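You operate a simulated robot arm through the tools that you are given. There is no shell and no other tool. Be economical: measure what you need, move in short steps, check, and stop when the job is done.

Carry out the task below with a simulated two-armed robot. There is one attempt and no reset: what you move stays moved.

JOB
Charge the jar with water, then ore, as the mill card says.
Fine: dose the water into the jug; water first keeps the dust down; stand the empty jug and cup on the mill bench, lid shut, nothing spilt; the isolator stays off.

It is judged by the outcome, as a careful person would: the job done as asked, and still so three seconds after it is handed in. It fails if anything else is knocked over, pushed out of place, dropped, spilled or broken. A push-on lid holds only when it is set on centred and level and pressed home; a screw cap is set on level and turned clockwise until tight.

ROBOT AND FRAMES
Two 7-joint arms with two-finger parallel grippers on one trunk, on a base that drives. Base frame: it is fixed to the floor where the robot stands at the start and does not move with it; the origin is under the middle of the robot, x ahead of it, y to its left, z up; the surface under the hand at the start is at about z = 90. Readings come in cm, rad, newtons and seconds.
The left shoulder is at the start at [2, 17, 142.8], the right one opposite. With the tool pointing down near the work surface each hand reaches from about 10 to 60 cm from the robot's upright axis, wherever it stands, measured 20 degrees to its own side. Places, roughly: black clamp nut [20, 70, 120]; blue clamp nut [40, 60, 120]; dose key [60, 0, 110]; green clamp nut [20, 60, 120]; isolator knob [10, 80, 100]; mill hood [60, 80, 120]; mill jar [30, 70, 110]; mill lid [40, 70, 130]; mill stand [40, 70, 110]; ore cup [25, 125, 100]; top of the mill bench [30, 60, 90]; yellow clamp nut [40, 80, 120]. Payload 3.8 kg a hand.
Tool frame (each hand has its own): the origin (TCP) lies between the finger pads and is the grasp point; the fingertips stand 3 cm ahead of it; z points along the fingers, y is the line along which they close. Largest opening 11 cm; finger width 2, thickness 1; the body of the gripper, 4.8 by 11.2 cm, starts 5.5 cm behind the TCP.
Orientation is that of the tool frame in the base frame, as a unit quaternion [x, y, z, w]. With the fingers straight down and closing along the base's y, the tool's x points along the base's -x, its y along +y and its z along -z.

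CONTROLS
- The arms move only by the tool arm_command. It takes "left_series", "right_series" or both (then of equal length, played together; a hand with none holds still); each is a list of rows, each a list of 7 numbers: the gripper command, from -1 (fully open) to 1 (shut), values between in proportion, then the shift along the tool's x, y, z in units of 30 mm (1.0 is 30 mm), then the turn, a rotation vector about the tool's x, y, z in units of 8 degrees (1.0 is 8 degrees). In form: [[jaw, dx, dy, dz, ax, ay, az], ...]. A call has 1 to 8 rows; each row shifts and turns the commanded pose from where the row before left it, along the tool's axes as they then stand. A call with a number of a shift or a turn outside -1 to 1 is refused whole. Each row takes 0.2 s and may step no farther than 5 cm and 0.15 rad from the row before; otherwise, or with a gripper value out of range, the whole call is refused. Where a pose cannot be reached the arm comes as near as it can. A force on the tool above 40 N (or 10 N above the force at the start of the call, whichever is more), or a blocked arm, ends the call early, and 0.2 s more pass. Each finger travels about 7.2 cm/s and halts on what it meets, pressing with about 29 N; the grip force reading is that of the motor and also rises with nothing between the fingers. The clock runs only during rows and for 0.2 s after the last one: add rows that do not move to give the fingers time. It gives the time, the measured TCP pose, the force on the tool (base axes), the opening and the grip force at its end, in the units of the frame above (readings bear some noise), with the torque about the TCP (base axes, N m) and any sound that the robot's microphone picked up, and new pictures: "views" is both (left out), scene, wrist or none (wrist: the cameras of the hands that moved).
- Cameras (640 x 400 px; columns grow to the right, rows downward): "scene" is now at [9.59, 4.82, 158.74]; the picture's right is [0.54, -0.84, 0.00], its down [-0.42, -0.27, -0.86] and it looks along [0.73, 0.47, -0.50] (base axes); focal length 214 px, centre (320, 200). "left" rides on the left gripper at [7.2, -1.7, -10.3] in its tool frame; the picture's right is [0.23, 0.97, 0.00], its down [-0.76, 0.18, -0.62] and it looks along [-0.61, 0.14, 0.78] (tool axes); focal length 222 px, centre (320, 200). "right" rides on the right gripper at [7.2, 1.7, -10.3] in its tool frame; the picture's right is [-0.23, 0.97, 0.00], its down [-0.76, -0.18, -0.62] and it looks along [-0.61, -0.14, 0.78] (tool axes); focal length 222 px, centre (320, 200). There is no depth. A picture from a camera that has moved, and an enlarged one, comes with that camera's place and axes in the base frame and with its lens.
- move_column(by): slides the trunk up (or, below 0, down) by that many cm; the arms and the scene camera ride with it, the base frame stays. It gives what a move gives, with no picture.
- steer(legs): drives the robot by 1 to 6 legs, each [ahead, turn to the left] in cm and rad, along the robot's own axes; the way and the turn of a leg run together, so that a leg with both is an arc; at most 150 cm and 3.142 rad a leg. The arms and the cameras ride along, it lands a little off, and it stops where it bumps. It gives what a move gives, and a new picture of the scene camera.
- head_to(pan, tilt): turns the head with the scene camera to pan (to the left, within 1.396 rad either way) and tilt (down, from -0.506 to 1.204), counted from straight ahead of the robot. It gives what a move gives, and a new picture of the scene camera.
- zoom(camera, box): a new picture of the part [left, top, right, bottom] of that camera's present view, enlarged. The clock stands still meanwhile.
- job_done(): hands the job in; it is judged then, once.

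Go step by step. Nothing tells you exact positions but the pictures and the camera data: compare them with the known pose of the tool, close in by small moves and look again before you grip or let go. The budget is 120 turns and 260 pictures, counting those below and the enlarged ones. Unless the task says otherwise, let go and move clear before handing in, and close with one line.

The tools are called as name(argument=value, ...) on one line, values as JSON. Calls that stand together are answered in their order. arm_command: Moves the arms, as the interface text tells. Its arguments: {"type":"object","properties":{"left_series":{"type":"array","items":{"type":"array","items":{"type":"number"}}},"right_series":{"type":"array","items":{"type":"array","items":{"type":"number"}}},"views":{"type":"string","enum":["both","scene","wrist","none"]}},"required":[]} The other tools are called the same way: move_column (by) slides the trunk up or down; steer (legs) drives the base; head_to (pan, tilt) turns the head that bears the scene camera; zoom (camera, box) takes an enlarged picture of a part of a camera's view; job_done () hands the job in.

At the start:

```text
t: 0.0
left_tool_pos: [21.78, 28.27, 152.08]
left_tcp_rot: [0.0, 1.0, 0.0, 0.001]
left_ft_force: [0.0, 0.2, 0.4]
left_moment: [-0.01, 0.0, 0.01]
left_width: 10.95
left_grip_force: 0.0
right_tool_pos: [28.97, 4.07, 149.47]
right_tcp_rot: [0.0, 1.0, 0.0, 0.0]
right_ft_force: [0.2, -0.4, -0.9]
right_moment: [-0.05, -0.05, -0.01]
right_width: 10.98
right_grip_force: 0.0
trunk travel left (down, up): [-52.5, 4.5]
robot x, y, heading: [0.04, -0.17, -0.002]
head pan, tilt: [0.571, 0.527]
```

scene: 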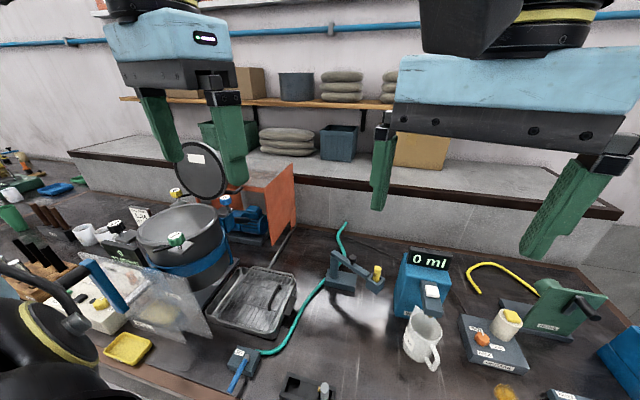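
right: 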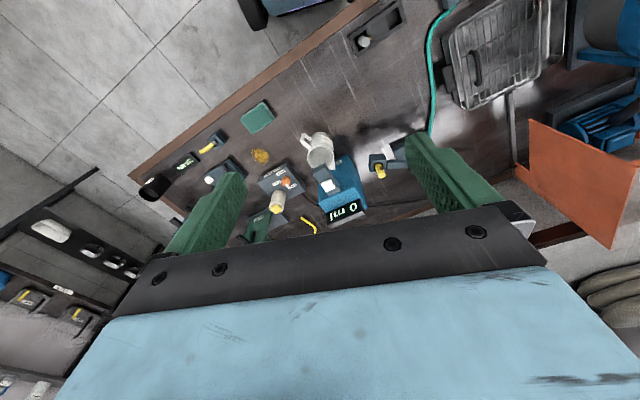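
left: 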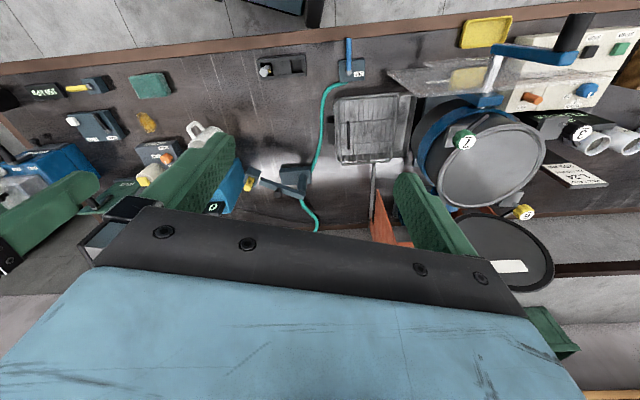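

I see a bench with a dispenser reading "0 ml", a jug, and a mill with its jar and lid to the left. First I need to read the mill card and look closer at the parts.

zoom(camera="scene", box=[60, 140, 300, 290])

zoom(camera="scene", box=[320, 230, 640, 400])

zoom(camera="left", box=[380, 0, 640, 290])

```text
2.67 times, centred on (180, 215) of scene
camera zoom: at [9.59, 4.82, 158.74], right [0.54, -0.84, 0.0], down [-0.42, -0.27, -0.86], along [0.73, 0.47, -0.5], focal length 572 px, centre (693, 160)
```

zoom: 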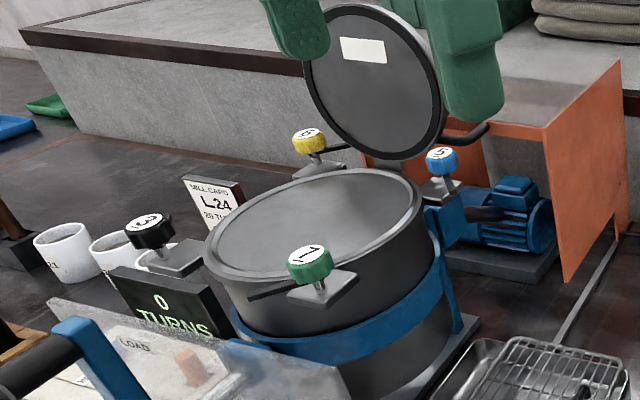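

```text
2.00 times, centred on (480, 315) of scene
camera zoom: at [9.59, 4.82, 158.74], right [0.54, -0.84, 0.0], down [-0.42, -0.27, -0.86], along [0.73, 0.47, -0.5], focal length 429 px, centre (0, -30)
```

zoom: 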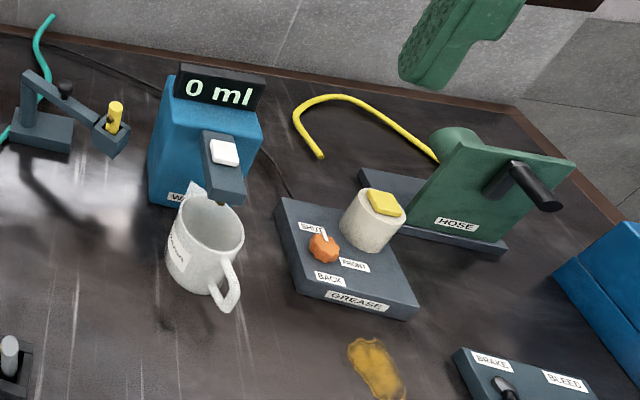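

```text
1.38 times, centred on (510, 145) of left
camera zoom: at [14.46, 26.63, 162.45], right [-0.23, 0.97, 0.0], down [0.76, 0.18, 0.62], along [0.61, 0.14, -0.78], focal length 306 px, centre (58, 276)
```

zoom: 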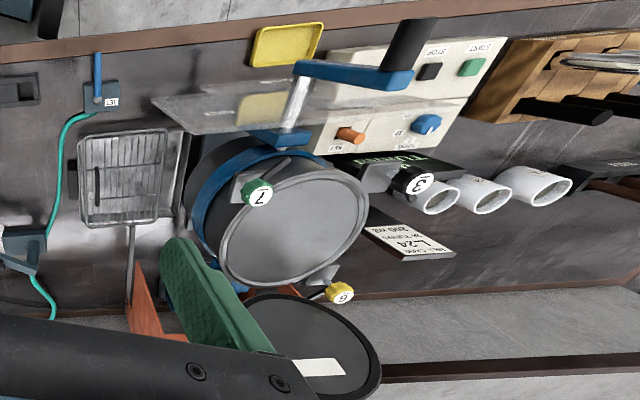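

The lid seems open behind the jar, a card stands by the mill and three white cups stand beside it. I'll turn the head that way to read the labels.

head_to(pan=1.1, tilt=0.6)

```text
t: 0.9
left_tool_pos: [21.75, 28.24, 152.15]
left_tcp_rot: [0.0, 1.0, 0.0, 0.0]
left_ft_force: [0.3, -1.2, 0.8]
left_moment: [-0.05, 0.0, -0.02]
left_width: 11.0
left_grip_force: 0.1
right_tool_pos: [28.9, 4.0, 149.32]
right_tcp_rot: [0.0, 1.0, 0.001, 0.0]
right_ft_force: [0.0, 0.6, -0.6]
right_moment: [0.03, 0.02, 0.02]
right_width: 11.02
right_grip_force: 0.0
trunk travel left (down, up): [-52.5, 4.5]
robot x, y, heading: [-0.0, 0.2, -0.002]
head pan, tilt: [1.1, 0.6]
camera scene: at [6.01, 7.81, 158.08], right [0.89, -0.45, 0.0], down [-0.26, -0.5, -0.83], along [0.38, 0.73, -0.56], focal length 214 px, centre (320, 200)
```

scene: 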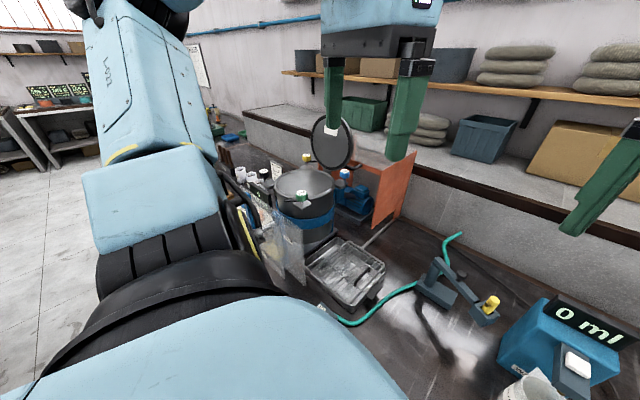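

zoom(camera="scene", box=[210, 90, 410, 230])

zoom(camera="left", box=[520, 100, 640, 200])

zoom(camera="left", box=[400, 10, 640, 220])

```text
2.86 times, centred on (310, 160) of scene
camera zoom: at [6.01, 7.81, 158.08], right [0.89, -0.45, 0.0], down [-0.26, -0.5, -0.83], along [0.38, 0.73, -0.56], focal length 613 px, centre (349, 314)
```

zoom: 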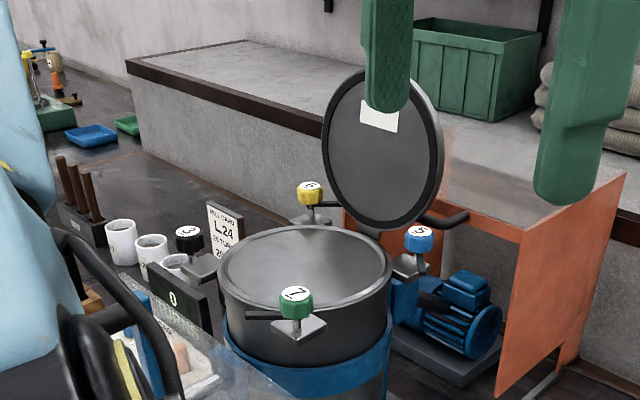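

```text
4.00 times, centred on (580, 150) of left
camera zoom: at [14.46, 26.63, 162.45], right [-0.23, 0.97, 0.0], down [0.76, 0.18, 0.62], along [0.61, 0.14, -0.78], focal length 888 px, centre (-720, 400)
```

zoom: 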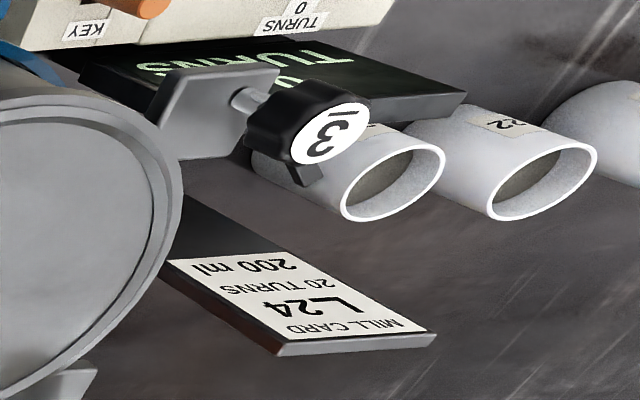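

```text
1.90 times, centred on (520, 115) of left
camera zoom: at [14.46, 26.63, 162.45], right [-0.23, 0.97, 0.0], down [0.76, 0.18, 0.62], along [0.61, 0.14, -0.78], focal length 423 px, centre (-61, 362)
```

zoom: 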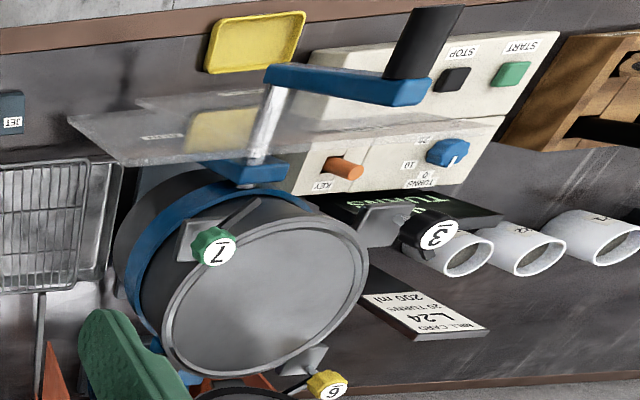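

The card reads L24, 20 turns, 200 ml, so I need 200 ml of water and the L24 ore cup. Next I'll look at the dispenser and jug.

head_to(pan=0.1, tilt=0.85)

zoom(camera="right", box=[250, 110, 410, 220])

```text
t: 2.2
left_tool_pos: [21.69, 28.25, 152.13]
left_tcp_rot: [0.0, 1.0, 0.0, 0.0]
left_ft_force: [-0.3, -0.4, 0.0]
left_moment: [0.0, 0.05, 0.01]
left_width: 11.02
left_grip_force: 0.0
right_tool_pos: [28.92, 3.95, 149.45]
right_tcp_rot: [0.0, 1.0, 0.0, 0.001]
right_ft_force: [-0.3, 0.1, -0.1]
right_moment: [0.01, -0.02, 0.01]
right_width: 11.01
right_grip_force: 0.0
trunk travel left (down, up): [-52.5, 4.5]
robot x, y, heading: [0.24, -0.22, 0.002]
head pan, tilt: [0.099, 0.85]
camera scene: at [9.77, 0.73, 155.99], right [0.1, -0.99, 0.0], down [-0.75, -0.08, -0.66], along [0.66, 0.07, -0.75], focal length 214 px, centre (320, 200)
```

scene: 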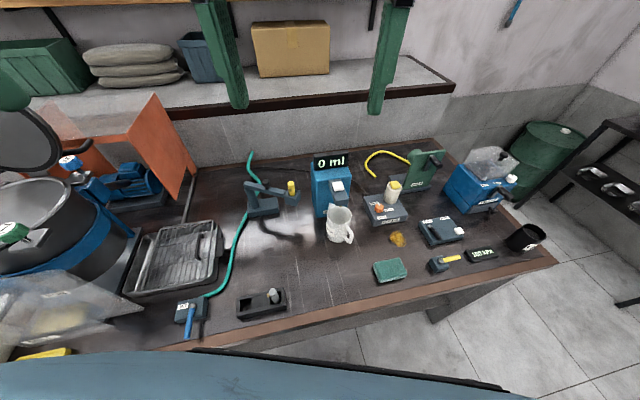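

```text
3.64 times, centred on (330, 165) of right
camera zoom: at [21.61, 5.78, 159.82], right [0.23, 0.97, 0.0], down [0.76, -0.18, 0.62], along [0.61, -0.14, -0.78], focal length 808 px, centre (284, 327)
```

zoom: 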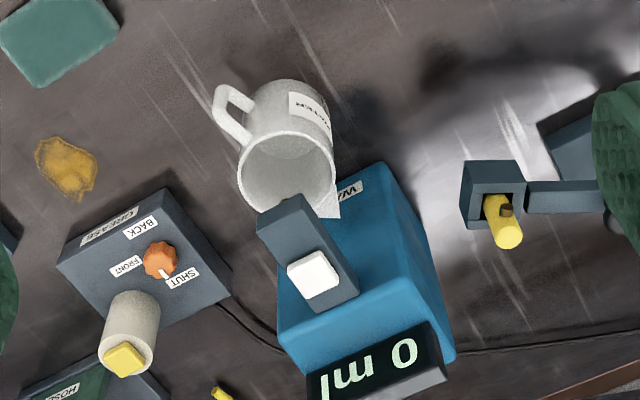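

zoom(camera="scene", box=[230, 140, 470, 290])

zoom(camera="scene", box=[295, 145, 375, 255])

```text
2.67 times, centred on (350, 215) of scene
camera zoom: at [9.77, 0.73, 155.99], right [0.1, -0.99, 0.0], down [-0.75, -0.08, -0.66], along [0.66, 0.07, -0.75], focal length 572 px, centre (240, 160)
```

zoom: 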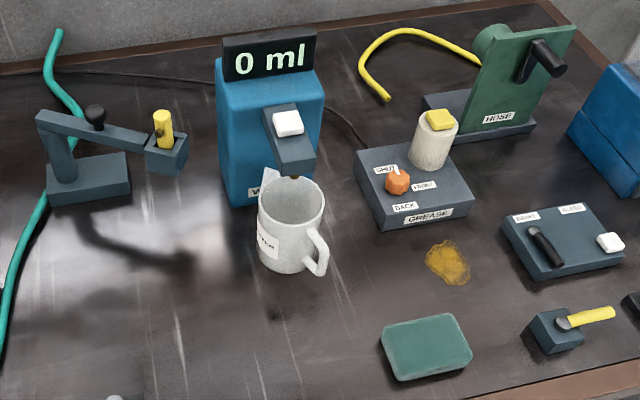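

```text
3.64 times, centred on (335, 200) of scene
camera zoom: at [9.77, 0.73, 155.99], right [0.1, -0.99, 0.0], down [-0.75, -0.08, -0.66], along [0.66, 0.07, -0.75], focal length 780 px, centre (266, 200)
```

zoom: 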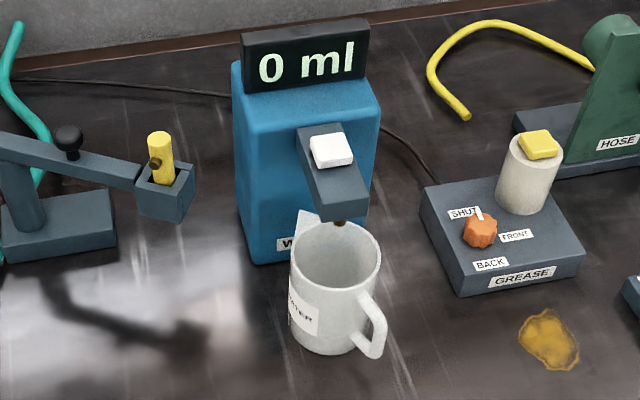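

The jug already stands beneath the dispenser nozzle, and I place the dose key at about [57.5, 0, 109]. I'll bring the right hand over it, closed and tilted 30°.

arm_command(right_series=[[1, 0, 0, 0, 0, -0.94, 0], [1, 0, 0, 0, 0, -0.94, 0], [1, 0, 0, 0, 0, -0.94, 0], [1, 0, 0, 0, 0, -0.93, 0], [1, -0.2, -0.1, 1, 0, 0, 0], [1, -0.2, -0.1, 1, 0, 0, 0], [1, -0.2, -0.1, 1, 0, 0, 0], [1, -0.2, -0.1, 1, 0, 0, 0]], views="none")

arm_command(right_series=[[1, -0.2, -0.1, 1, 0, 0, 0], [1, -0.2, -0.1, 1, 0, 0, 0], [1, -0.2, -0.1, 1, 0, 0, 0], [1, -0.2, -0.1, 1, 0, 0, 0], [1, -0.2, -0.1, 1, 0, 0, 0], [1, -0.2, -0.1, 1, 0, 0, 0], [1, -0.2, -0.1, 1, 0, 0, 0]])

```text
t: 4.0
left_tool_pos: [21.85, 28.32, 152.17]
left_tcp_rot: [0.0, 1.0, 0.0, 0.0]
left_ft_force: [0.2, -1.2, 0.1]
left_moment: [0.01, 0.01, -0.01]
left_width: 10.99
left_grip_force: 0.1
right_tool_pos: [37.04, 2.75, 140.21]
right_tcp_rot: [-0.001, 0.966, 0.001, 0.26]
right_ft_force: [-0.1, 0.7, 1.1]
right_moment: [-0.02, -0.04, -0.02]
right_width: 0.0
right_grip_force: 29.2
trunk travel left (down, up): [-52.5, 4.5]
robot x, y, heading: [0.1, 0.11, -0.002]
head pan, tilt: [0.099, 0.85]
```

```text
t: 5.6
left_tool_pos: [21.73, 28.3, 152.1]
left_tcp_rot: [0.0, 1.0, 0.001, -0.001]
left_ft_force: [-0.3, 0.0, -0.3]
left_moment: [0.01, 0.03, -0.04]
left_width: 10.99
left_grip_force: 0.1
right_tool_pos: [51.25, 0.66, 124.12]
right_tcp_rot: [0.0, 0.966, 0.0, 0.259]
right_ft_force: [-0.3, 0.5, 0.4]
right_moment: [0.04, -0.03, 0.0]
right_width: 0.01
right_grip_force: 29.2
trunk travel left (down, up): [-52.5, 4.5]
robot x, y, heading: [0.05, -0.13, 0.004]
head pan, tilt: [0.099, 0.85]
camera scene: at [9.84, 0.71, 155.99], right [0.1, -1.0, 0.0], down [-0.75, -0.07, -0.66], along [0.66, 0.07, -0.75], focal length 214 px, centre (320, 200)
camera right: at [39.71, 2.43, 129.42], right [0.2, 0.97, 0.11], down [0.35, -0.18, 0.92], along [0.92, -0.14, -0.37], focal length 222 px, centre (320, 200)
```

scene: 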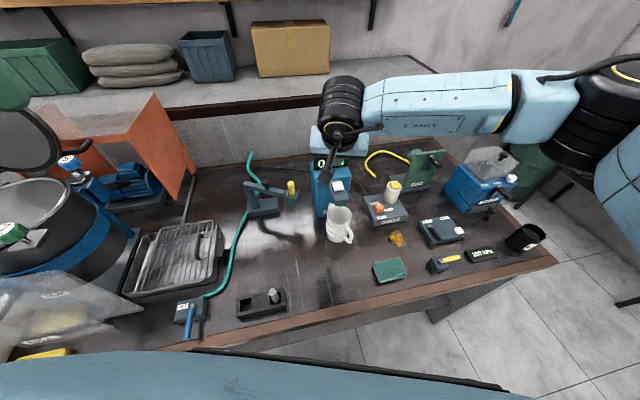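
right: 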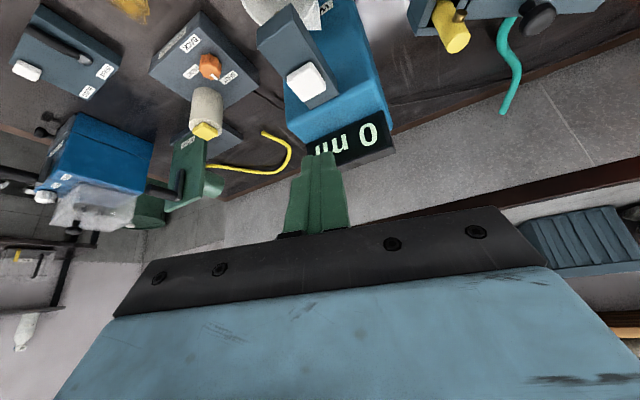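

arm_command(right_series=[[1, 0.09, -0.055, 0.86, 0, 0, 0], [1, 0.09, -0.055, 0.86, 0, 0, 0], [1, 0.09, -0.055, 0.86, 0, 0, 0], [1, 0.09, -0.055, 0.86, 0, 0, 0]])

zoom(camera="scene", box=[295, 145, 375, 255])

```text
t: 6.6
left_tool_pos: [21.81, 28.29, 152.2]
left_tcp_rot: [0.0, 1.0, 0.0, -0.001]
left_ft_force: [-0.4, -0.8, -0.4]
left_moment: [0.0, 0.03, -0.03]
left_width: 10.99
left_grip_force: 0.0
right_tool_pos: [55.54, 0.11, 114.72]
right_tcp_rot: [0.0, 0.966, 0.0, 0.259]
right_ft_force: [1.0, 0.0, 0.1]
right_moment: [-0.01, -0.01, 0.01]
right_width: 0.01
right_grip_force: 29.1
trunk travel left (down, up): [-52.5, 4.5]
robot x, y, heading: [0.02, -0.05, -0.002]
head pan, tilt: [0.099, 0.85]
camera scene: at [9.83, 0.72, 155.99], right [0.1, -1.0, 0.0], down [-0.75, -0.07, -0.66], along [0.66, 0.07, -0.75], focal length 214 px, centre (320, 200)
camera right: at [43.99, 1.85, 119.96], right [0.2, 0.97, 0.11], down [0.35, -0.18, 0.92], along [0.92, -0.14, -0.37], focal length 222 px, centre (320, 200)
```

scene: 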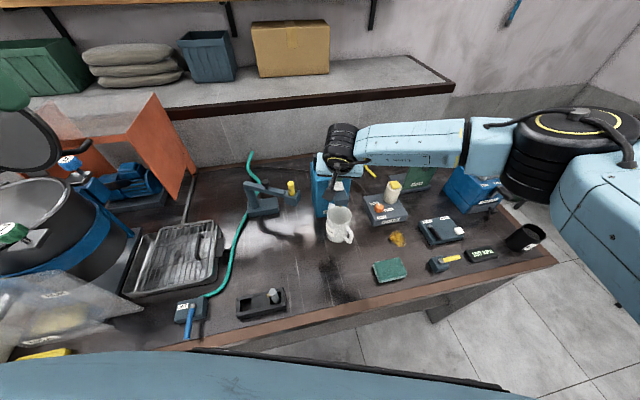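
right: 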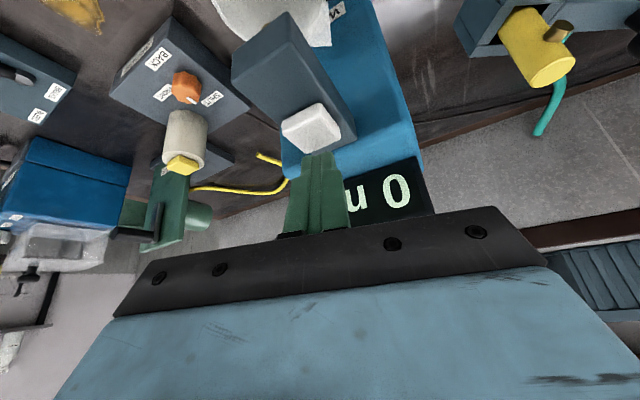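

```text
3.64 times, centred on (335, 200) of scene
camera zoom: at [9.83, 0.72, 155.99], right [0.1, -1.0, 0.0], down [-0.75, -0.07, -0.66], along [0.66, 0.07, -0.75], focal length 780 px, centre (266, 200)
```

zoom: 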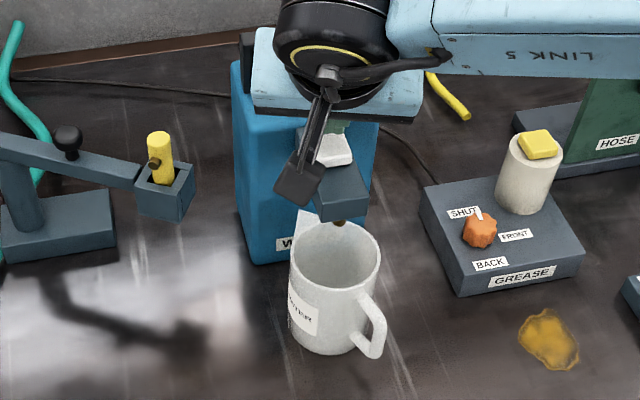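

arm_command(right_series=[[1, 0.24, -0.03, 0.25, 0, 0, 0], [1, 0.24, 0, 0.24, 0, 0, 0]], views="wrist")

```text
t: 7.2
left_tool_pos: [21.66, 28.19, 152.14]
left_tcp_rot: [0.0, 1.0, 0.0, 0.0]
left_ft_force: [0.5, -0.2, -0.8]
left_moment: [-0.01, 0.01, -0.01]
left_width: 11.01
left_grip_force: 0.1
right_tool_pos: [55.08, -0.09, 113.11]
right_tcp_rot: [0.0, 0.965, 0.002, 0.263]
right_ft_force: [4.5, 0.0, 14.1]
right_moment: [0.0, -0.24, 0.05]
right_width: 0.0
right_grip_force: 28.7
trunk travel left (down, up): [-52.5, 4.5]
robot x, y, heading: [-0.01, 0.1, -0.0]
head pan, tilt: [0.099, 0.85]
heard: click
camera right: at [43.47, 1.74, 118.3], right [0.2, 0.97, 0.12], down [0.34, -0.18, 0.92], along [0.92, -0.14, -0.37], focal length 222 px, centre (320, 200)
```

right: 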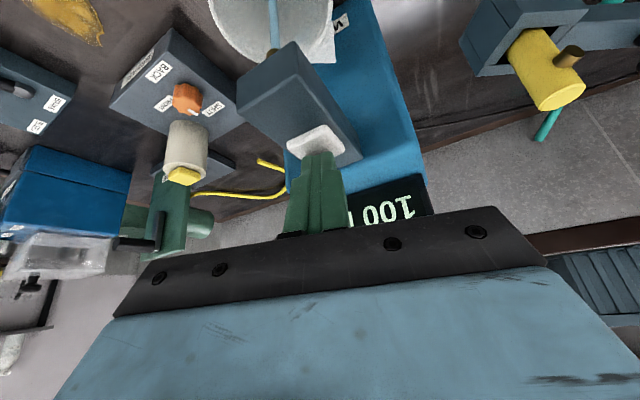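

The key clicked and the display reads 100. I'll lift off and check whether it counts on or stays there.

arm_command(right_series=[[1, -0.33, 0, -0.58, 0, 0, 0], [1, 0, 0, 0, 0, 0, 0]], views="wrist")

```text
t: 7.8
left_tool_pos: [21.8, 28.37, 152.1]
left_tcp_rot: [0.0, 1.0, 0.0, 0.0]
left_ft_force: [0.4, -0.1, 1.0]
left_moment: [0.03, -0.01, -0.01]
left_width: 11.01
left_grip_force: 0.0
right_tool_pos: [54.64, -0.03, 114.56]
right_tcp_rot: [0.0, 0.966, 0.0, 0.258]
right_ft_force: [0.6, 0.8, 0.4]
right_moment: [0.0, 0.0, 0.02]
right_width: 0.0
right_grip_force: 28.7
trunk travel left (down, up): [-52.5, 4.5]
robot x, y, heading: [-0.06, -0.24, -0.001]
head pan, tilt: [0.099, 0.85]
camera right: at [43.28, 1.73, 120.0], right [0.2, 0.97, 0.11], down [0.35, -0.18, 0.92], along [0.92, -0.14, -0.38], focal length 222 px, centre (320, 200)
```

right: 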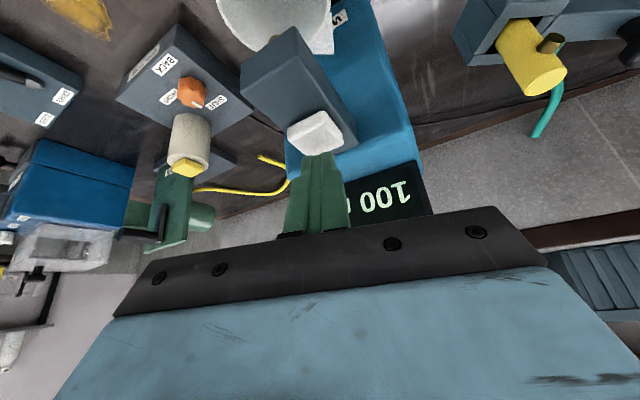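

Each press gives 100 ml, so one more press is needed.

arm_command(right_series=[[1, 0.16, 0, 0.29, 0, 0, 0], [1, 0.19, 0, 0.31, 0, 0, 0], [1, -0.33, 0, -0.58, 0, 0, 0], [1, 0, 0, 0, 0, 0, 0]], views="wrist")

```text
t: 8.8
left_tool_pos: [21.71, 28.19, 152.17]
left_tcp_rot: [-0.001, 1.0, 0.0, 0.0]
left_ft_force: [-0.9, 0.4, 0.7]
left_moment: [-0.01, -0.01, 0.01]
left_width: 11.0
left_grip_force: 0.0
right_tool_pos: [54.78, -0.09, 114.62]
right_tcp_rot: [0.0, 0.966, 0.0, 0.258]
right_ft_force: [0.2, 0.0, -0.4]
right_moment: [-0.01, -0.02, -0.01]
right_width: 0.0
right_grip_force: 29.5
trunk travel left (down, up): [-52.5, 4.5]
robot x, y, heading: [-0.22, -0.1, 0.001]
head pan, tilt: [0.099, 0.85]
heard: click
camera right: at [43.27, 1.79, 119.92], right [0.2, 0.97, 0.11], down [0.35, -0.18, 0.92], along [0.92, -0.14, -0.37], focal length 222 px, centre (320, 200)
```

right: 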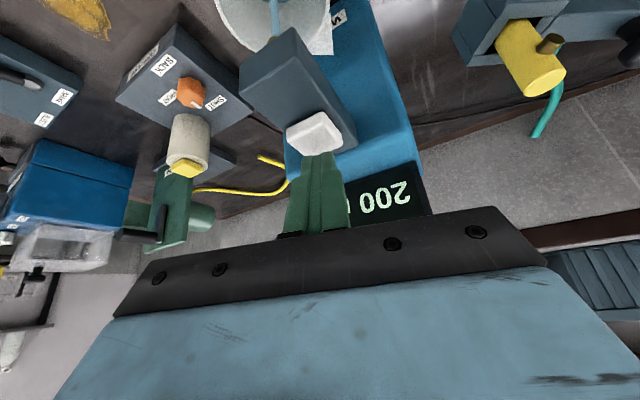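

The display reads 200 ml. I'll retract the hand and turn it to approach the jug from the handle side, pitched 30° down.

arm_command(right_series=[[1, 0, 0, -1, 0, 0, 0], [1, 0, 0, -1, 0, 0, 0], [1, 0, 0, -1, 0, 0, 0], [0.5, 0, 0, -1, 0, 0, 0], [0, 0, 0, -1, 0, -0.94, 0], [-0.5, 0, 0, 0, 0, -0.94, 0], [-1, 0, 0, 0, 0, -0.94, 0], [-1, 0, 0, 0, 0, -0.93, 0]], views="none")

arm_command(right_series=[[-1, 0, 0, 0, -0.82, 0, -0.47], [-1, 0, 0, 0, -0.82, 0, -0.47], [-1, 0, 0, 0, -0.82, 0, -0.47], [-1, 0, 0, 0, -0.82, 0, -0.47], [-1, 0, 0, 0, -0.82, 0, -0.47], [-1, 0, 0, 0, -0.82, 0, -0.47], [-1, 0, 0, 0, -0.82, 0, -0.47]], views="both")

zoom(camera="scene", box=[295, 145, 375, 255])

```text
t: 10.6
left_tool_pos: [21.67, 28.23, 152.19]
left_tcp_rot: [0.001, 1.0, 0.0, 0.0]
left_ft_force: [-0.3, -0.2, -0.5]
left_moment: [-0.04, -0.01, -0.02]
left_width: 10.97
left_grip_force: 0.0
right_tool_pos: [47.23, -0.1, 127.71]
right_tcp_rot: [-0.001, 0.866, 0.001, 0.501]
right_ft_force: [-0.2, 0.5, -0.6]
right_moment: [0.01, 0.01, 0.0]
right_width: 11.02
right_grip_force: 0.1
trunk travel left (down, up): [-52.5, 4.5]
robot x, y, heading: [-0.17, 0.2, -0.001]
head pan, tilt: [0.099, 0.85]
```

```text
t: 12.2
left_tool_pos: [21.72, 28.28, 152.2]
left_tcp_rot: [0.0, 1.0, 0.0, 0.0]
left_ft_force: [0.0, -0.4, 0.0]
left_moment: [-0.02, -0.02, -0.01]
left_width: 11.0
left_grip_force: 0.0
right_tool_pos: [47.26, -0.13, 127.69]
right_tcp_rot: [-0.386, 0.775, 0.224, 0.447]
right_ft_force: [0.0, -0.3, -0.4]
right_moment: [0.02, -0.02, 0.01]
right_width: 10.99
right_grip_force: 0.1
trunk travel left (down, up): [-52.5, 4.5]
robot x, y, heading: [0.0, 0.26, 0.003]
head pan, tilt: [0.099, 0.85]
camera scene: at [9.78, 0.69, 155.99], right [0.1, -1.0, 0.0], down [-0.75, -0.07, -0.66], along [0.66, 0.07, -0.75], focal length 214 px, centre (320, 200)
camera right: at [38.35, -9.02, 126.52], right [-0.71, 0.68, 0.2], down [0.05, -0.24, 0.97], along [0.7, 0.7, 0.14], focal length 222 px, centre (320, 200)
```

scene: 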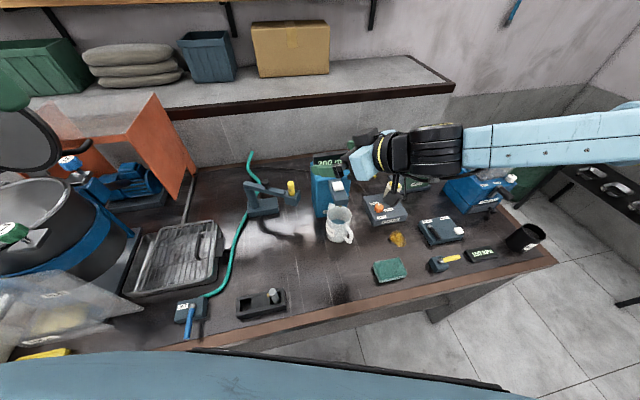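
right: 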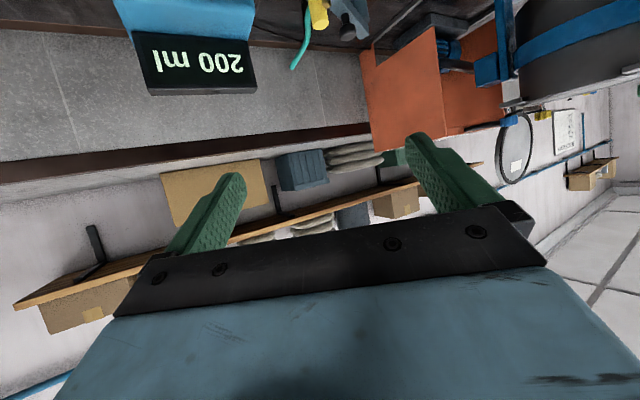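

```text
3.64 times, centred on (335, 200) of scene
camera zoom: at [9.78, 0.69, 155.99], right [0.1, -1.0, 0.0], down [-0.75, -0.07, -0.66], along [0.66, 0.07, -0.75], focal length 780 px, centre (266, 200)
```

zoom: 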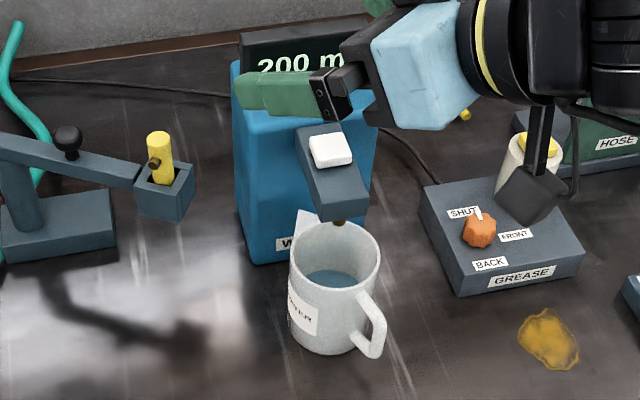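

arm_command(right_series=[[-1, 0.954, -0.166, 0.089, 0, 0, 0], [-1, 0.954, -0.166, 0.089, 0, 0, 0], [-1, 0.954, -0.166, 0.089, 0, 0, 0], [-1, 0.954, -0.166, 0.089, 0, 0, 0], [-1, 0.954, -0.166, 0.089, 0, 0, 0], [-1, 0.954, -0.166, 0.089, 0, 0, 0], [-1, 0.954, -0.166, 0.089, 0, 0, 0], [-1, 0.954, -0.166, 0.089, 0, 0, 0]], views="wrist")

zoom(camera="scene", box=[295, 145, 375, 255])

```text
t: 14.0
left_tool_pos: [21.75, 28.38, 152.28]
left_tcp_rot: [0.0, 1.0, 0.0, 0.0]
left_ft_force: [-0.8, -0.1, 0.0]
left_moment: [0.0, 0.0, -0.01]
left_width: 11.0
left_grip_force: 0.1
right_tool_pos: [44.58, -10.14, 106.63]
right_tcp_rot: [-0.385, 0.775, 0.223, 0.448]
right_ft_force: [0.7, 0.1, -0.1]
right_moment: [0.03, -0.02, 0.01]
right_width: 11.02
right_grip_force: 0.1
trunk travel left (down, up): [-52.5, 4.5]
robot x, y, heading: [-0.28, -0.18, 0.005]
head pan, tilt: [0.099, 0.85]
camera right: at [35.71, -18.96, 105.52], right [-0.71, 0.68, 0.2], down [0.05, -0.24, 0.97], along [0.7, 0.7, 0.14], focal length 222 px, centre (320, 200)
```

right: 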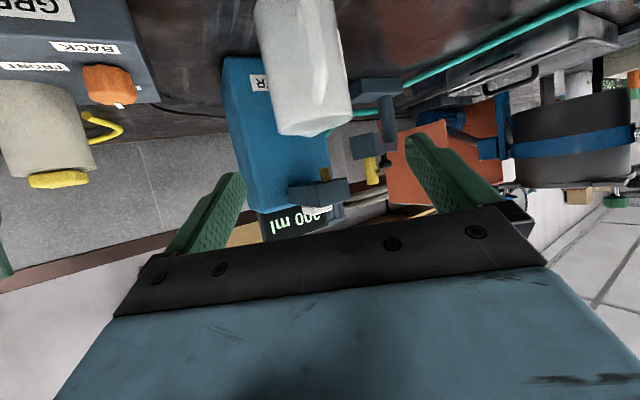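

```text
3.64 times, centred on (335, 200) of scene
camera zoom: at [9.75, 0.68, 155.99], right [0.1, -1.0, 0.0], down [-0.75, -0.07, -0.66], along [0.66, 0.07, -0.75], focal length 780 px, centre (266, 200)
```

zoom: 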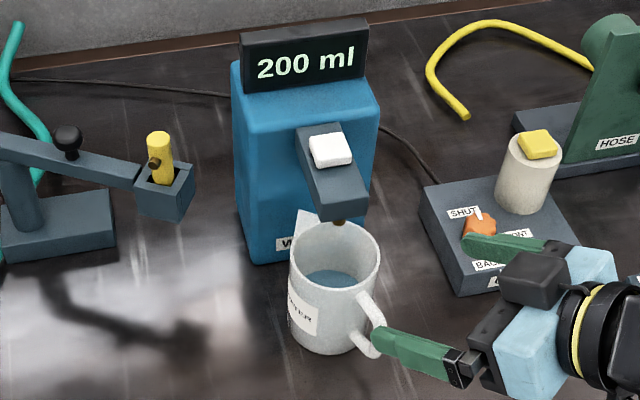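

arm_command(right_series=[[-1, -0.06, -0.24, 0.8, 0, 0, 0], [-1, -0.05, 0, 0.8, 0, 0, 0], [-1, -0.03, 0, 0.6, 0, 0, 0]], views="wrist")

zoom(camera="scene", box=[295, 165, 375, 255])

```text
t: 14.8
left_tool_pos: [21.7, 28.32, 152.11]
left_tcp_rot: [0.0, 1.0, 0.0, 0.0]
left_ft_force: [0.3, 0.4, 0.2]
left_moment: [-0.04, 0.0, -0.02]
left_width: 11.0
left_grip_force: 0.1
right_tool_pos: [48.81, -5.71, 103.76]
right_tcp_rot: [-0.384, 0.776, 0.224, 0.448]
right_ft_force: [0.1, -0.2, -0.8]
right_moment: [0.02, 0.0, 0.01]
right_width: 11.0
right_grip_force: 0.1
trunk travel left (down, up): [-52.5, 4.5]
robot x, y, heading: [-0.27, -0.08, -0.002]
head pan, tilt: [0.099, 0.85]
camera right: at [39.87, -14.62, 102.64], right [-0.71, 0.68, 0.2], down [0.05, -0.24, 0.97], along [0.7, 0.7, 0.14], focal length 222 px, centre (320, 200)
```

right: 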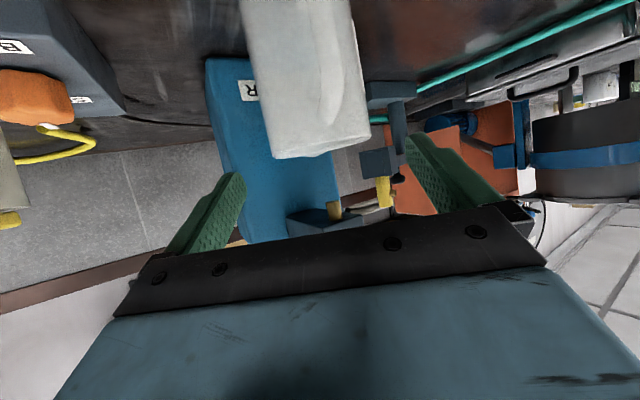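

```text
4.44 times, centred on (335, 210) of scene
camera zoom: at [9.81, 0.76, 155.99], right [0.1, -1.0, 0.0], down [-0.75, -0.07, -0.66], along [0.66, 0.07, -0.75], focal length 953 px, centre (253, 156)
```

zoom: 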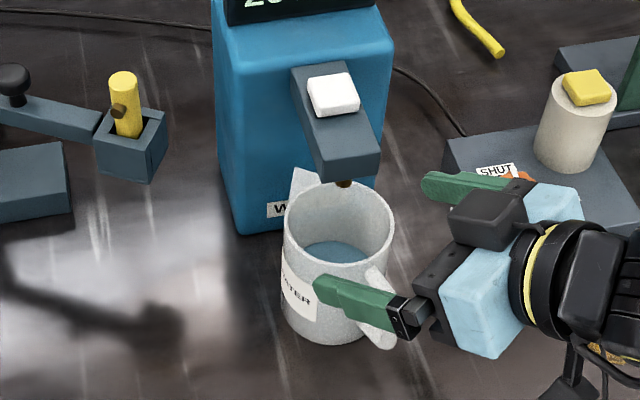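

The handle points to about (-0.83, -0.56), which is 19° off my approach. I'll yaw the hand to line up with it before closing in.

arm_command(right_series=[[-1, -0.016, 0.2, 0.03, 0.69, 0, 0.4], [-1, -0.016, 0.2, 0.03, 0.69, 0, 0.4], [-1, -0.016, 0.2, 0.03, 0.69, 0, 0.4]], views="wrist")

zoom(camera="scene", box=[295, 165, 375, 255])

```text
t: 15.6
left_tool_pos: [21.65, 28.34, 152.11]
left_tcp_rot: [0.001, 1.0, 0.0, 0.001]
left_ft_force: [-0.7, 1.1, 0.8]
left_moment: [0.01, -0.01, -0.01]
left_width: 11.0
left_grip_force: 0.0
right_tool_pos: [47.95, -5.84, 103.16]
right_tcp_rot: [-0.251, 0.829, 0.149, 0.476]
right_ft_force: [-0.4, 0.6, -0.3]
right_moment: [0.04, 0.0, -0.03]
right_width: 11.0
right_grip_force: 0.1
right hand out of reach, approached as far as the arm can: row 3
trunk travel left (down, up): [-52.5, 4.5]
robot x, y, heading: [0.04, 0.23, 0.002]
head pan, tilt: [0.099, 0.85]
camera right: at [36.44, -11.47, 102.05], right [-0.45, 0.87, 0.2], down [-0.03, -0.24, 0.97], along [0.89, 0.43, 0.13], focal length 222 px, centre (320, 200)
```

right: 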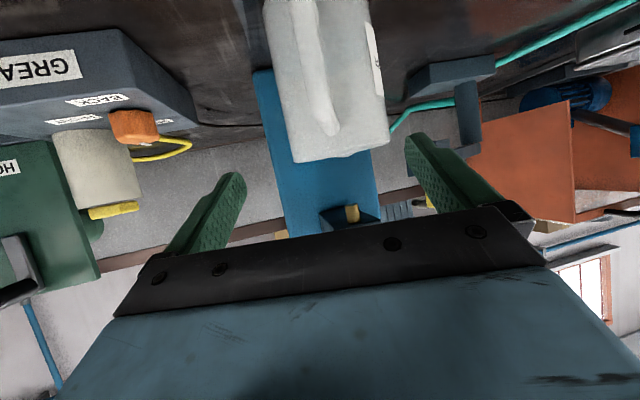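

```text
4.44 times, centred on (335, 210) of scene
camera zoom: at [9.65, 0.76, 156.0], right [0.1, -0.99, 0.0], down [-0.75, -0.07, -0.66], along [0.66, 0.07, -0.75], focal length 953 px, centre (253, 156)
```

zoom: 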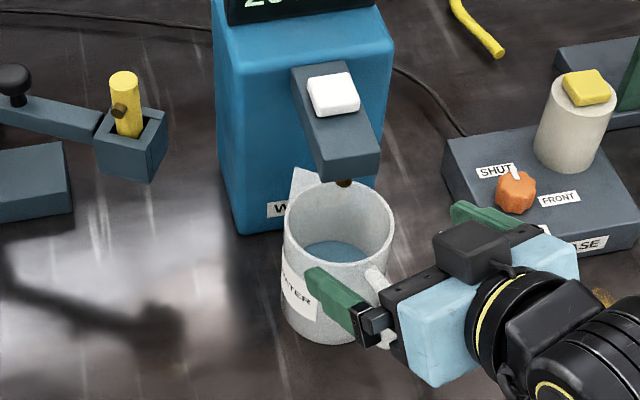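

The hand reached its limit here. I'll back it off, lift it, lower the trunk 18 cm for better reach and come in again.

arm_command(right_series=[[-1, 0, 0, -1, 0, 0, 0], [-1, 0, 0, -1, 0, 0, 0], [-1, -0.866, 0, -0.5, 0, 0, 0], [-1, -0.866, 0, -0.5, 0, 0, 0], [-1, -0.866, 0, -0.5, 0, 0, 0], [-1, -0.866, 0, -0.5, 0, 0, 0], [-1, -0.866, 0, -0.5, 0, 0, 0], [-1, -0.866, 0, -0.5, 0, 0, 0]], views="none")

move_column(by=-18)

head_to(pan=0.0, tilt=0.6)

```text
t: 17.4
left_tool_pos: [21.8, 28.35, 152.16]
left_tcp_rot: [-0.001, 1.0, -0.001, 0.0]
left_ft_force: [-0.2, -0.1, 0.4]
left_moment: [0.0, -0.03, -0.02]
left_width: 10.98
left_grip_force: 0.1
right_tool_pos: [43.6, -8.81, 124.05]
right_tcp_rot: [-0.25, 0.83, 0.146, 0.477]
right_ft_force: [-0.5, -0.1, -0.6]
right_moment: [0.0, -0.03, 0.02]
right_width: 10.99
right_grip_force: 0.0
trunk travel left (down, up): [-52.5, 4.5]
robot x, y, heading: [0.25, -0.08, -0.005]
head pan, tilt: [0.099, 0.85]
```

```text
t: 19.4
left_tool_pos: [21.67, 28.27, 134.15]
left_tcp_rot: [0.0, 1.0, 0.0, 0.0]
left_ft_force: [-0.3, 0.3, -0.3]
left_moment: [-0.02, -0.01, 0.0]
left_width: 11.04
left_grip_force: 0.0
right_tool_pos: [43.74, -8.88, 106.07]
right_tcp_rot: [-0.251, 0.829, 0.147, 0.477]
right_ft_force: [0.0, -0.2, -0.5]
right_moment: [-0.02, 0.02, -0.02]
right_width: 11.0
right_grip_force: 0.0
trunk travel left (down, up): [-34.5, 22.5]
robot x, y, heading: [-0.46, -0.2, 0.002]
head pan, tilt: [0.099, 0.85]
```

```text
t: 20.2
left_tool_pos: [21.73, 28.33, 134.22]
left_tcp_rot: [0.0, 1.0, 0.0, 0.0]
left_ft_force: [-1.0, -0.4, 0.2]
left_moment: [-0.02, 0.01, -0.03]
left_width: 10.99
left_grip_force: 0.1
right_tool_pos: [43.65, -8.93, 106.1]
right_tcp_rot: [-0.25, 0.829, 0.146, 0.478]
right_ft_force: [0.0, 0.2, 0.6]
right_moment: [0.02, 0.01, 0.0]
right_width: 11.01
right_grip_force: 0.0
trunk travel left (down, up): [-34.5, 22.5]
robot x, y, heading: [-0.37, 0.3, -0.001]
head pan, tilt: [0.0, 0.6]
camera scene: at [10.83, -0.06, 140.08], right [0.0, -1.0, 0.0], down [-0.57, 0.0, -0.82], along [0.82, 0.0, -0.57], focal length 214 px, centre (320, 200)
```

scene: 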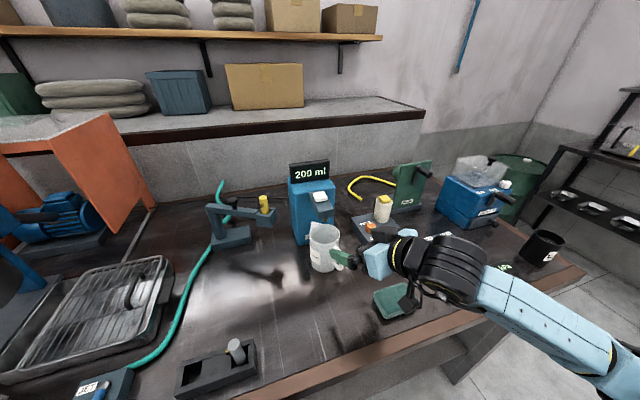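

arm_command(right_series=[[-1, -0.08, 0.24, 0.3, 0, 0, 0], [-1, -0.08, 0.24, 0.3, 0, 0, 0], [-1, -0.03, 0, 0.9, 0, 0, 0], [-1, -0.03, 0, 0.9, 0, 0, 0]], views="wrist")

zoom(camera="scene", box=[270, 160, 390, 290])

```text
t: 21.2
left_tool_pos: [21.84, 28.4, 134.16]
left_tcp_rot: [0.001, 1.0, 0.001, 0.0]
left_ft_force: [-0.8, 0.4, -0.3]
left_moment: [0.01, 0.0, -0.01]
left_width: 10.97
left_grip_force: 0.0
right_tool_pos: [48.46, -4.02, 103.06]
right_tcp_rot: [-0.25, 0.829, 0.147, 0.478]
right_ft_force: [-0.1, -0.3, -0.2]
right_moment: [-0.02, 0.0, -0.01]
right_width: 11.02
right_grip_force: 0.1
trunk travel left (down, up): [-34.5, 22.5]
robot x, y, heading: [0.03, -0.0, -0.003]
head pan, tilt: [0.0, 0.6]
camera right: at [36.98, -9.53, 101.99], right [-0.45, 0.87, 0.2], down [-0.03, -0.24, 0.97], along [0.89, 0.43, 0.13], focal length 222 px, centre (320, 200)
```

right: 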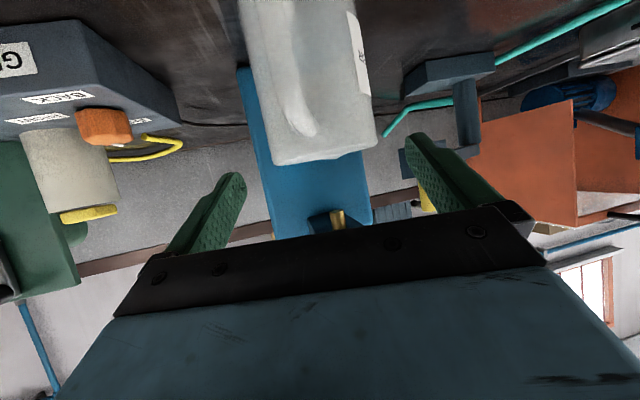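

```text
3.08 times, centred on (330, 225) of scene
camera zoom: at [10.86, -0.03, 140.08], right [0.0, -1.0, 0.0], down [-0.57, 0.0, -0.82], along [0.82, 0.0, -0.57], focal length 660 px, centre (289, 123)
```

zoom: 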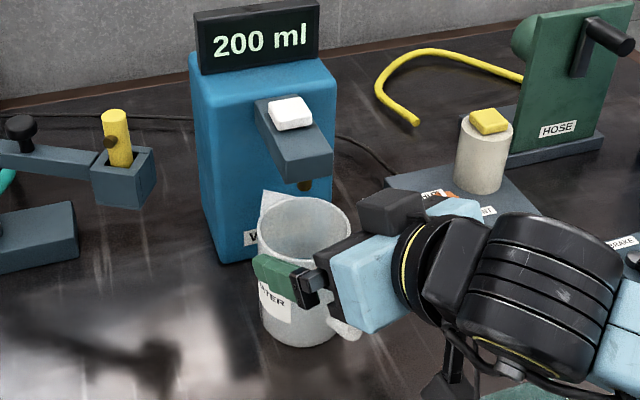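

arm_command(right_series=[[-1, 0, 0.06, 0.7, 0, 0, 0], [-1, 0, 0, 0.67, 0, 0, 0]], views="wrist")

zoom(camera="scene", box=[270, 160, 390, 290])

```text
t: 21.8
left_tool_pos: [21.72, 28.27, 134.14]
left_tcp_rot: [0.0, 1.0, 0.0, 0.0]
left_ft_force: [-0.6, 0.8, 0.2]
left_moment: [0.0, 0.03, 0.01]
left_width: 11.02
left_grip_force: 0.1
right_tool_pos: [51.23, -1.84, 101.03]
right_tcp_rot: [-0.25, 0.829, 0.146, 0.479]
right_ft_force: [-0.1, 0.0, 0.2]
right_moment: [-0.03, -0.01, -0.01]
right_width: 11.01
right_grip_force: 0.1
trunk travel left (down, up): [-34.5, 22.5]
robot x, y, heading: [0.03, 0.06, 0.003]
head pan, tilt: [0.0, 0.6]
camera right: at [39.81, -7.38, 99.91], right [-0.45, 0.87, 0.2], down [-0.03, -0.24, 0.97], along [0.89, 0.43, 0.13], focal length 222 px, centre (320, 200)
```

right: 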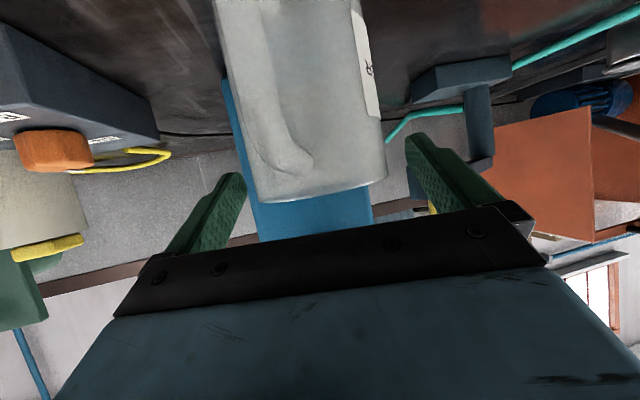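

```text
3.08 times, centred on (330, 225) of scene
camera zoom: at [10.84, -0.06, 140.08], right [0.0, -1.0, 0.0], down [-0.56, 0.0, -0.83], along [0.83, 0.0, -0.56], focal length 660 px, centre (289, 123)
```

zoom: 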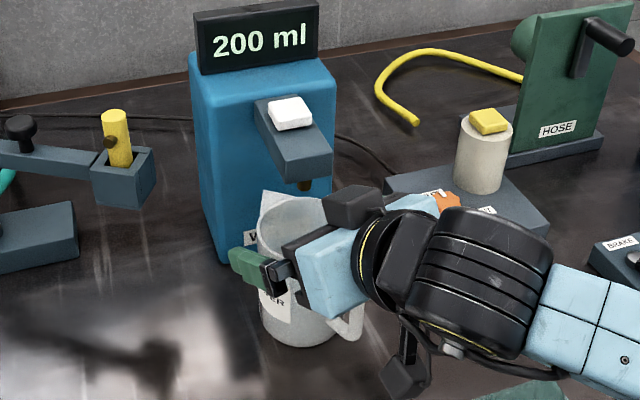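

arm_command(right_series=[[-1, 0.23, 0, 0.13, 0, 0, 0], [-1, 0, 0, 0, 0, 0, 0]], views="wrist")

zoom(camera="scene", box=[295, 200, 355, 270])

```text
t: 22.4
left_tool_pos: [21.62, 28.38, 134.18]
left_tcp_rot: [0.0, 1.0, -0.001, -0.001]
left_ft_force: [0.3, -0.5, -0.5]
left_moment: [-0.01, 0.02, 0.01]
left_width: 11.03
left_grip_force: 0.2
right_tool_pos: [51.26, -1.89, 100.3]
right_tcp_rot: [-0.251, 0.829, 0.147, 0.478]
right_ft_force: [-0.4, -0.2, -0.4]
right_moment: [-0.01, -0.05, 0.03]
right_width: 11.03
right_grip_force: 0.0
trunk travel left (down, up): [-34.5, 22.5]
robot x, y, heading: [-0.2, -0.02, 0.002]
head pan, tilt: [0.0, 0.6]
camera right: at [39.76, -7.4, 99.11], right [-0.45, 0.87, 0.2], down [-0.03, -0.24, 0.97], along [0.89, 0.43, 0.13], focal length 222 px, centre (320, 200)
```

right: 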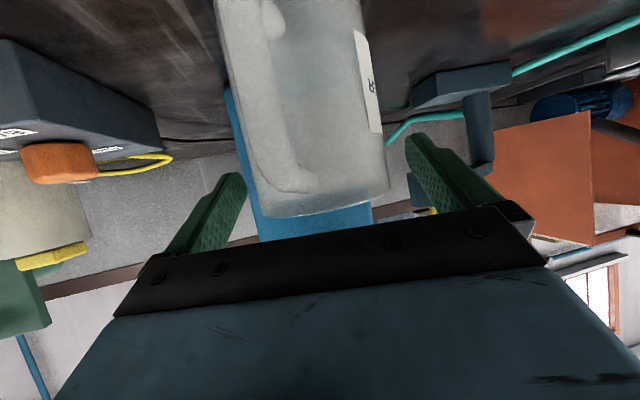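

```text
5.71 times, centred on (325, 235) of scene
camera zoom: at [10.82, -0.06, 140.08], right [0.0, -1.0, 0.0], down [-0.56, 0.0, -0.83], along [0.83, 0.0, -0.56], focal length 1226 px, centre (291, 0)
```

zoom: 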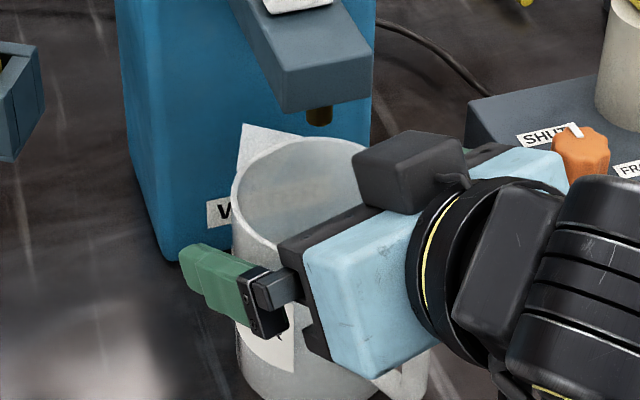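

The fingers straddle the jug body just below the rim, so I'll close.

arm_command(right_series=[[0, 0, 0, 0, 0, 0, 0], [1, 0, 0, 0, 0, 0, 0], [1, 0, 0, 0, 0, 0, 0], [1, 0, 0, 0, 0, 0, 0]], views="wrist")

zoom(camera="scene", box=[270, 160, 390, 290])

```text
t: 23.4
left_tool_pos: [21.68, 28.3, 134.23]
left_tcp_rot: [0.0, 1.0, 0.0, 0.0]
left_ft_force: [-0.4, -0.6, -0.1]
left_moment: [0.0, 0.01, -0.02]
left_width: 10.99
left_grip_force: 0.1
right_tool_pos: [51.05, -1.94, 100.28]
right_tcp_rot: [-0.25, 0.829, 0.146, 0.478]
right_ft_force: [-0.2, -0.2, 1.5]
right_moment: [0.03, -0.05, 0.0]
right_width: 6.88
right_grip_force: 29.1
trunk travel left (down, up): [-34.5, 22.5]
robot x, y, heading: [-0.07, -0.02, 0.002]
head pan, tilt: [0.0, 0.6]
camera right: at [39.76, -7.41, 99.12], right [-0.45, 0.87, 0.2], down [-0.03, -0.24, 0.97], along [0.89, 0.43, 0.13], focal length 222 px, centre (320, 200)
```

right: 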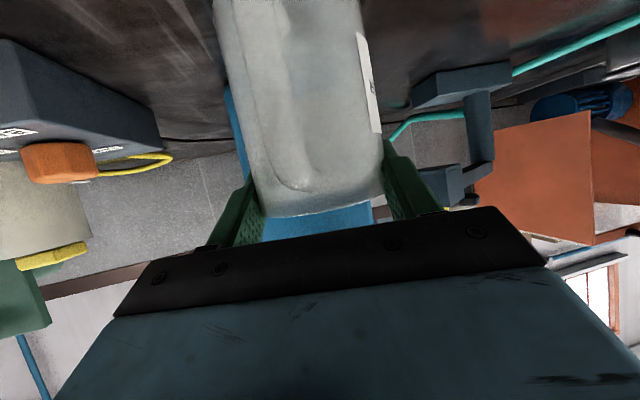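

```text
3.08 times, centred on (330, 225) of scene
camera zoom: at [10.82, -0.06, 140.08], right [0.0, -1.0, 0.0], down [-0.56, 0.0, -0.83], along [0.83, 0.0, -0.56], focal length 660 px, centre (289, 123)
```

zoom: 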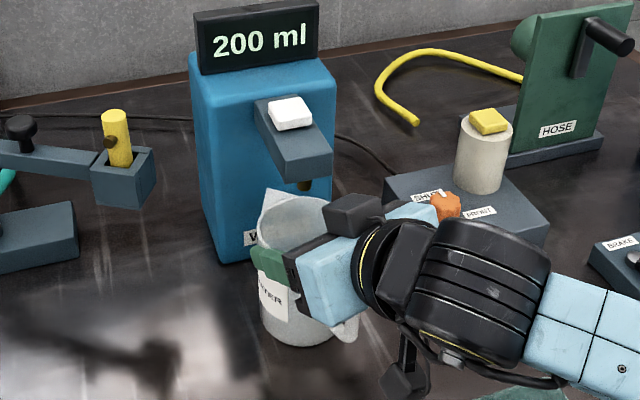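

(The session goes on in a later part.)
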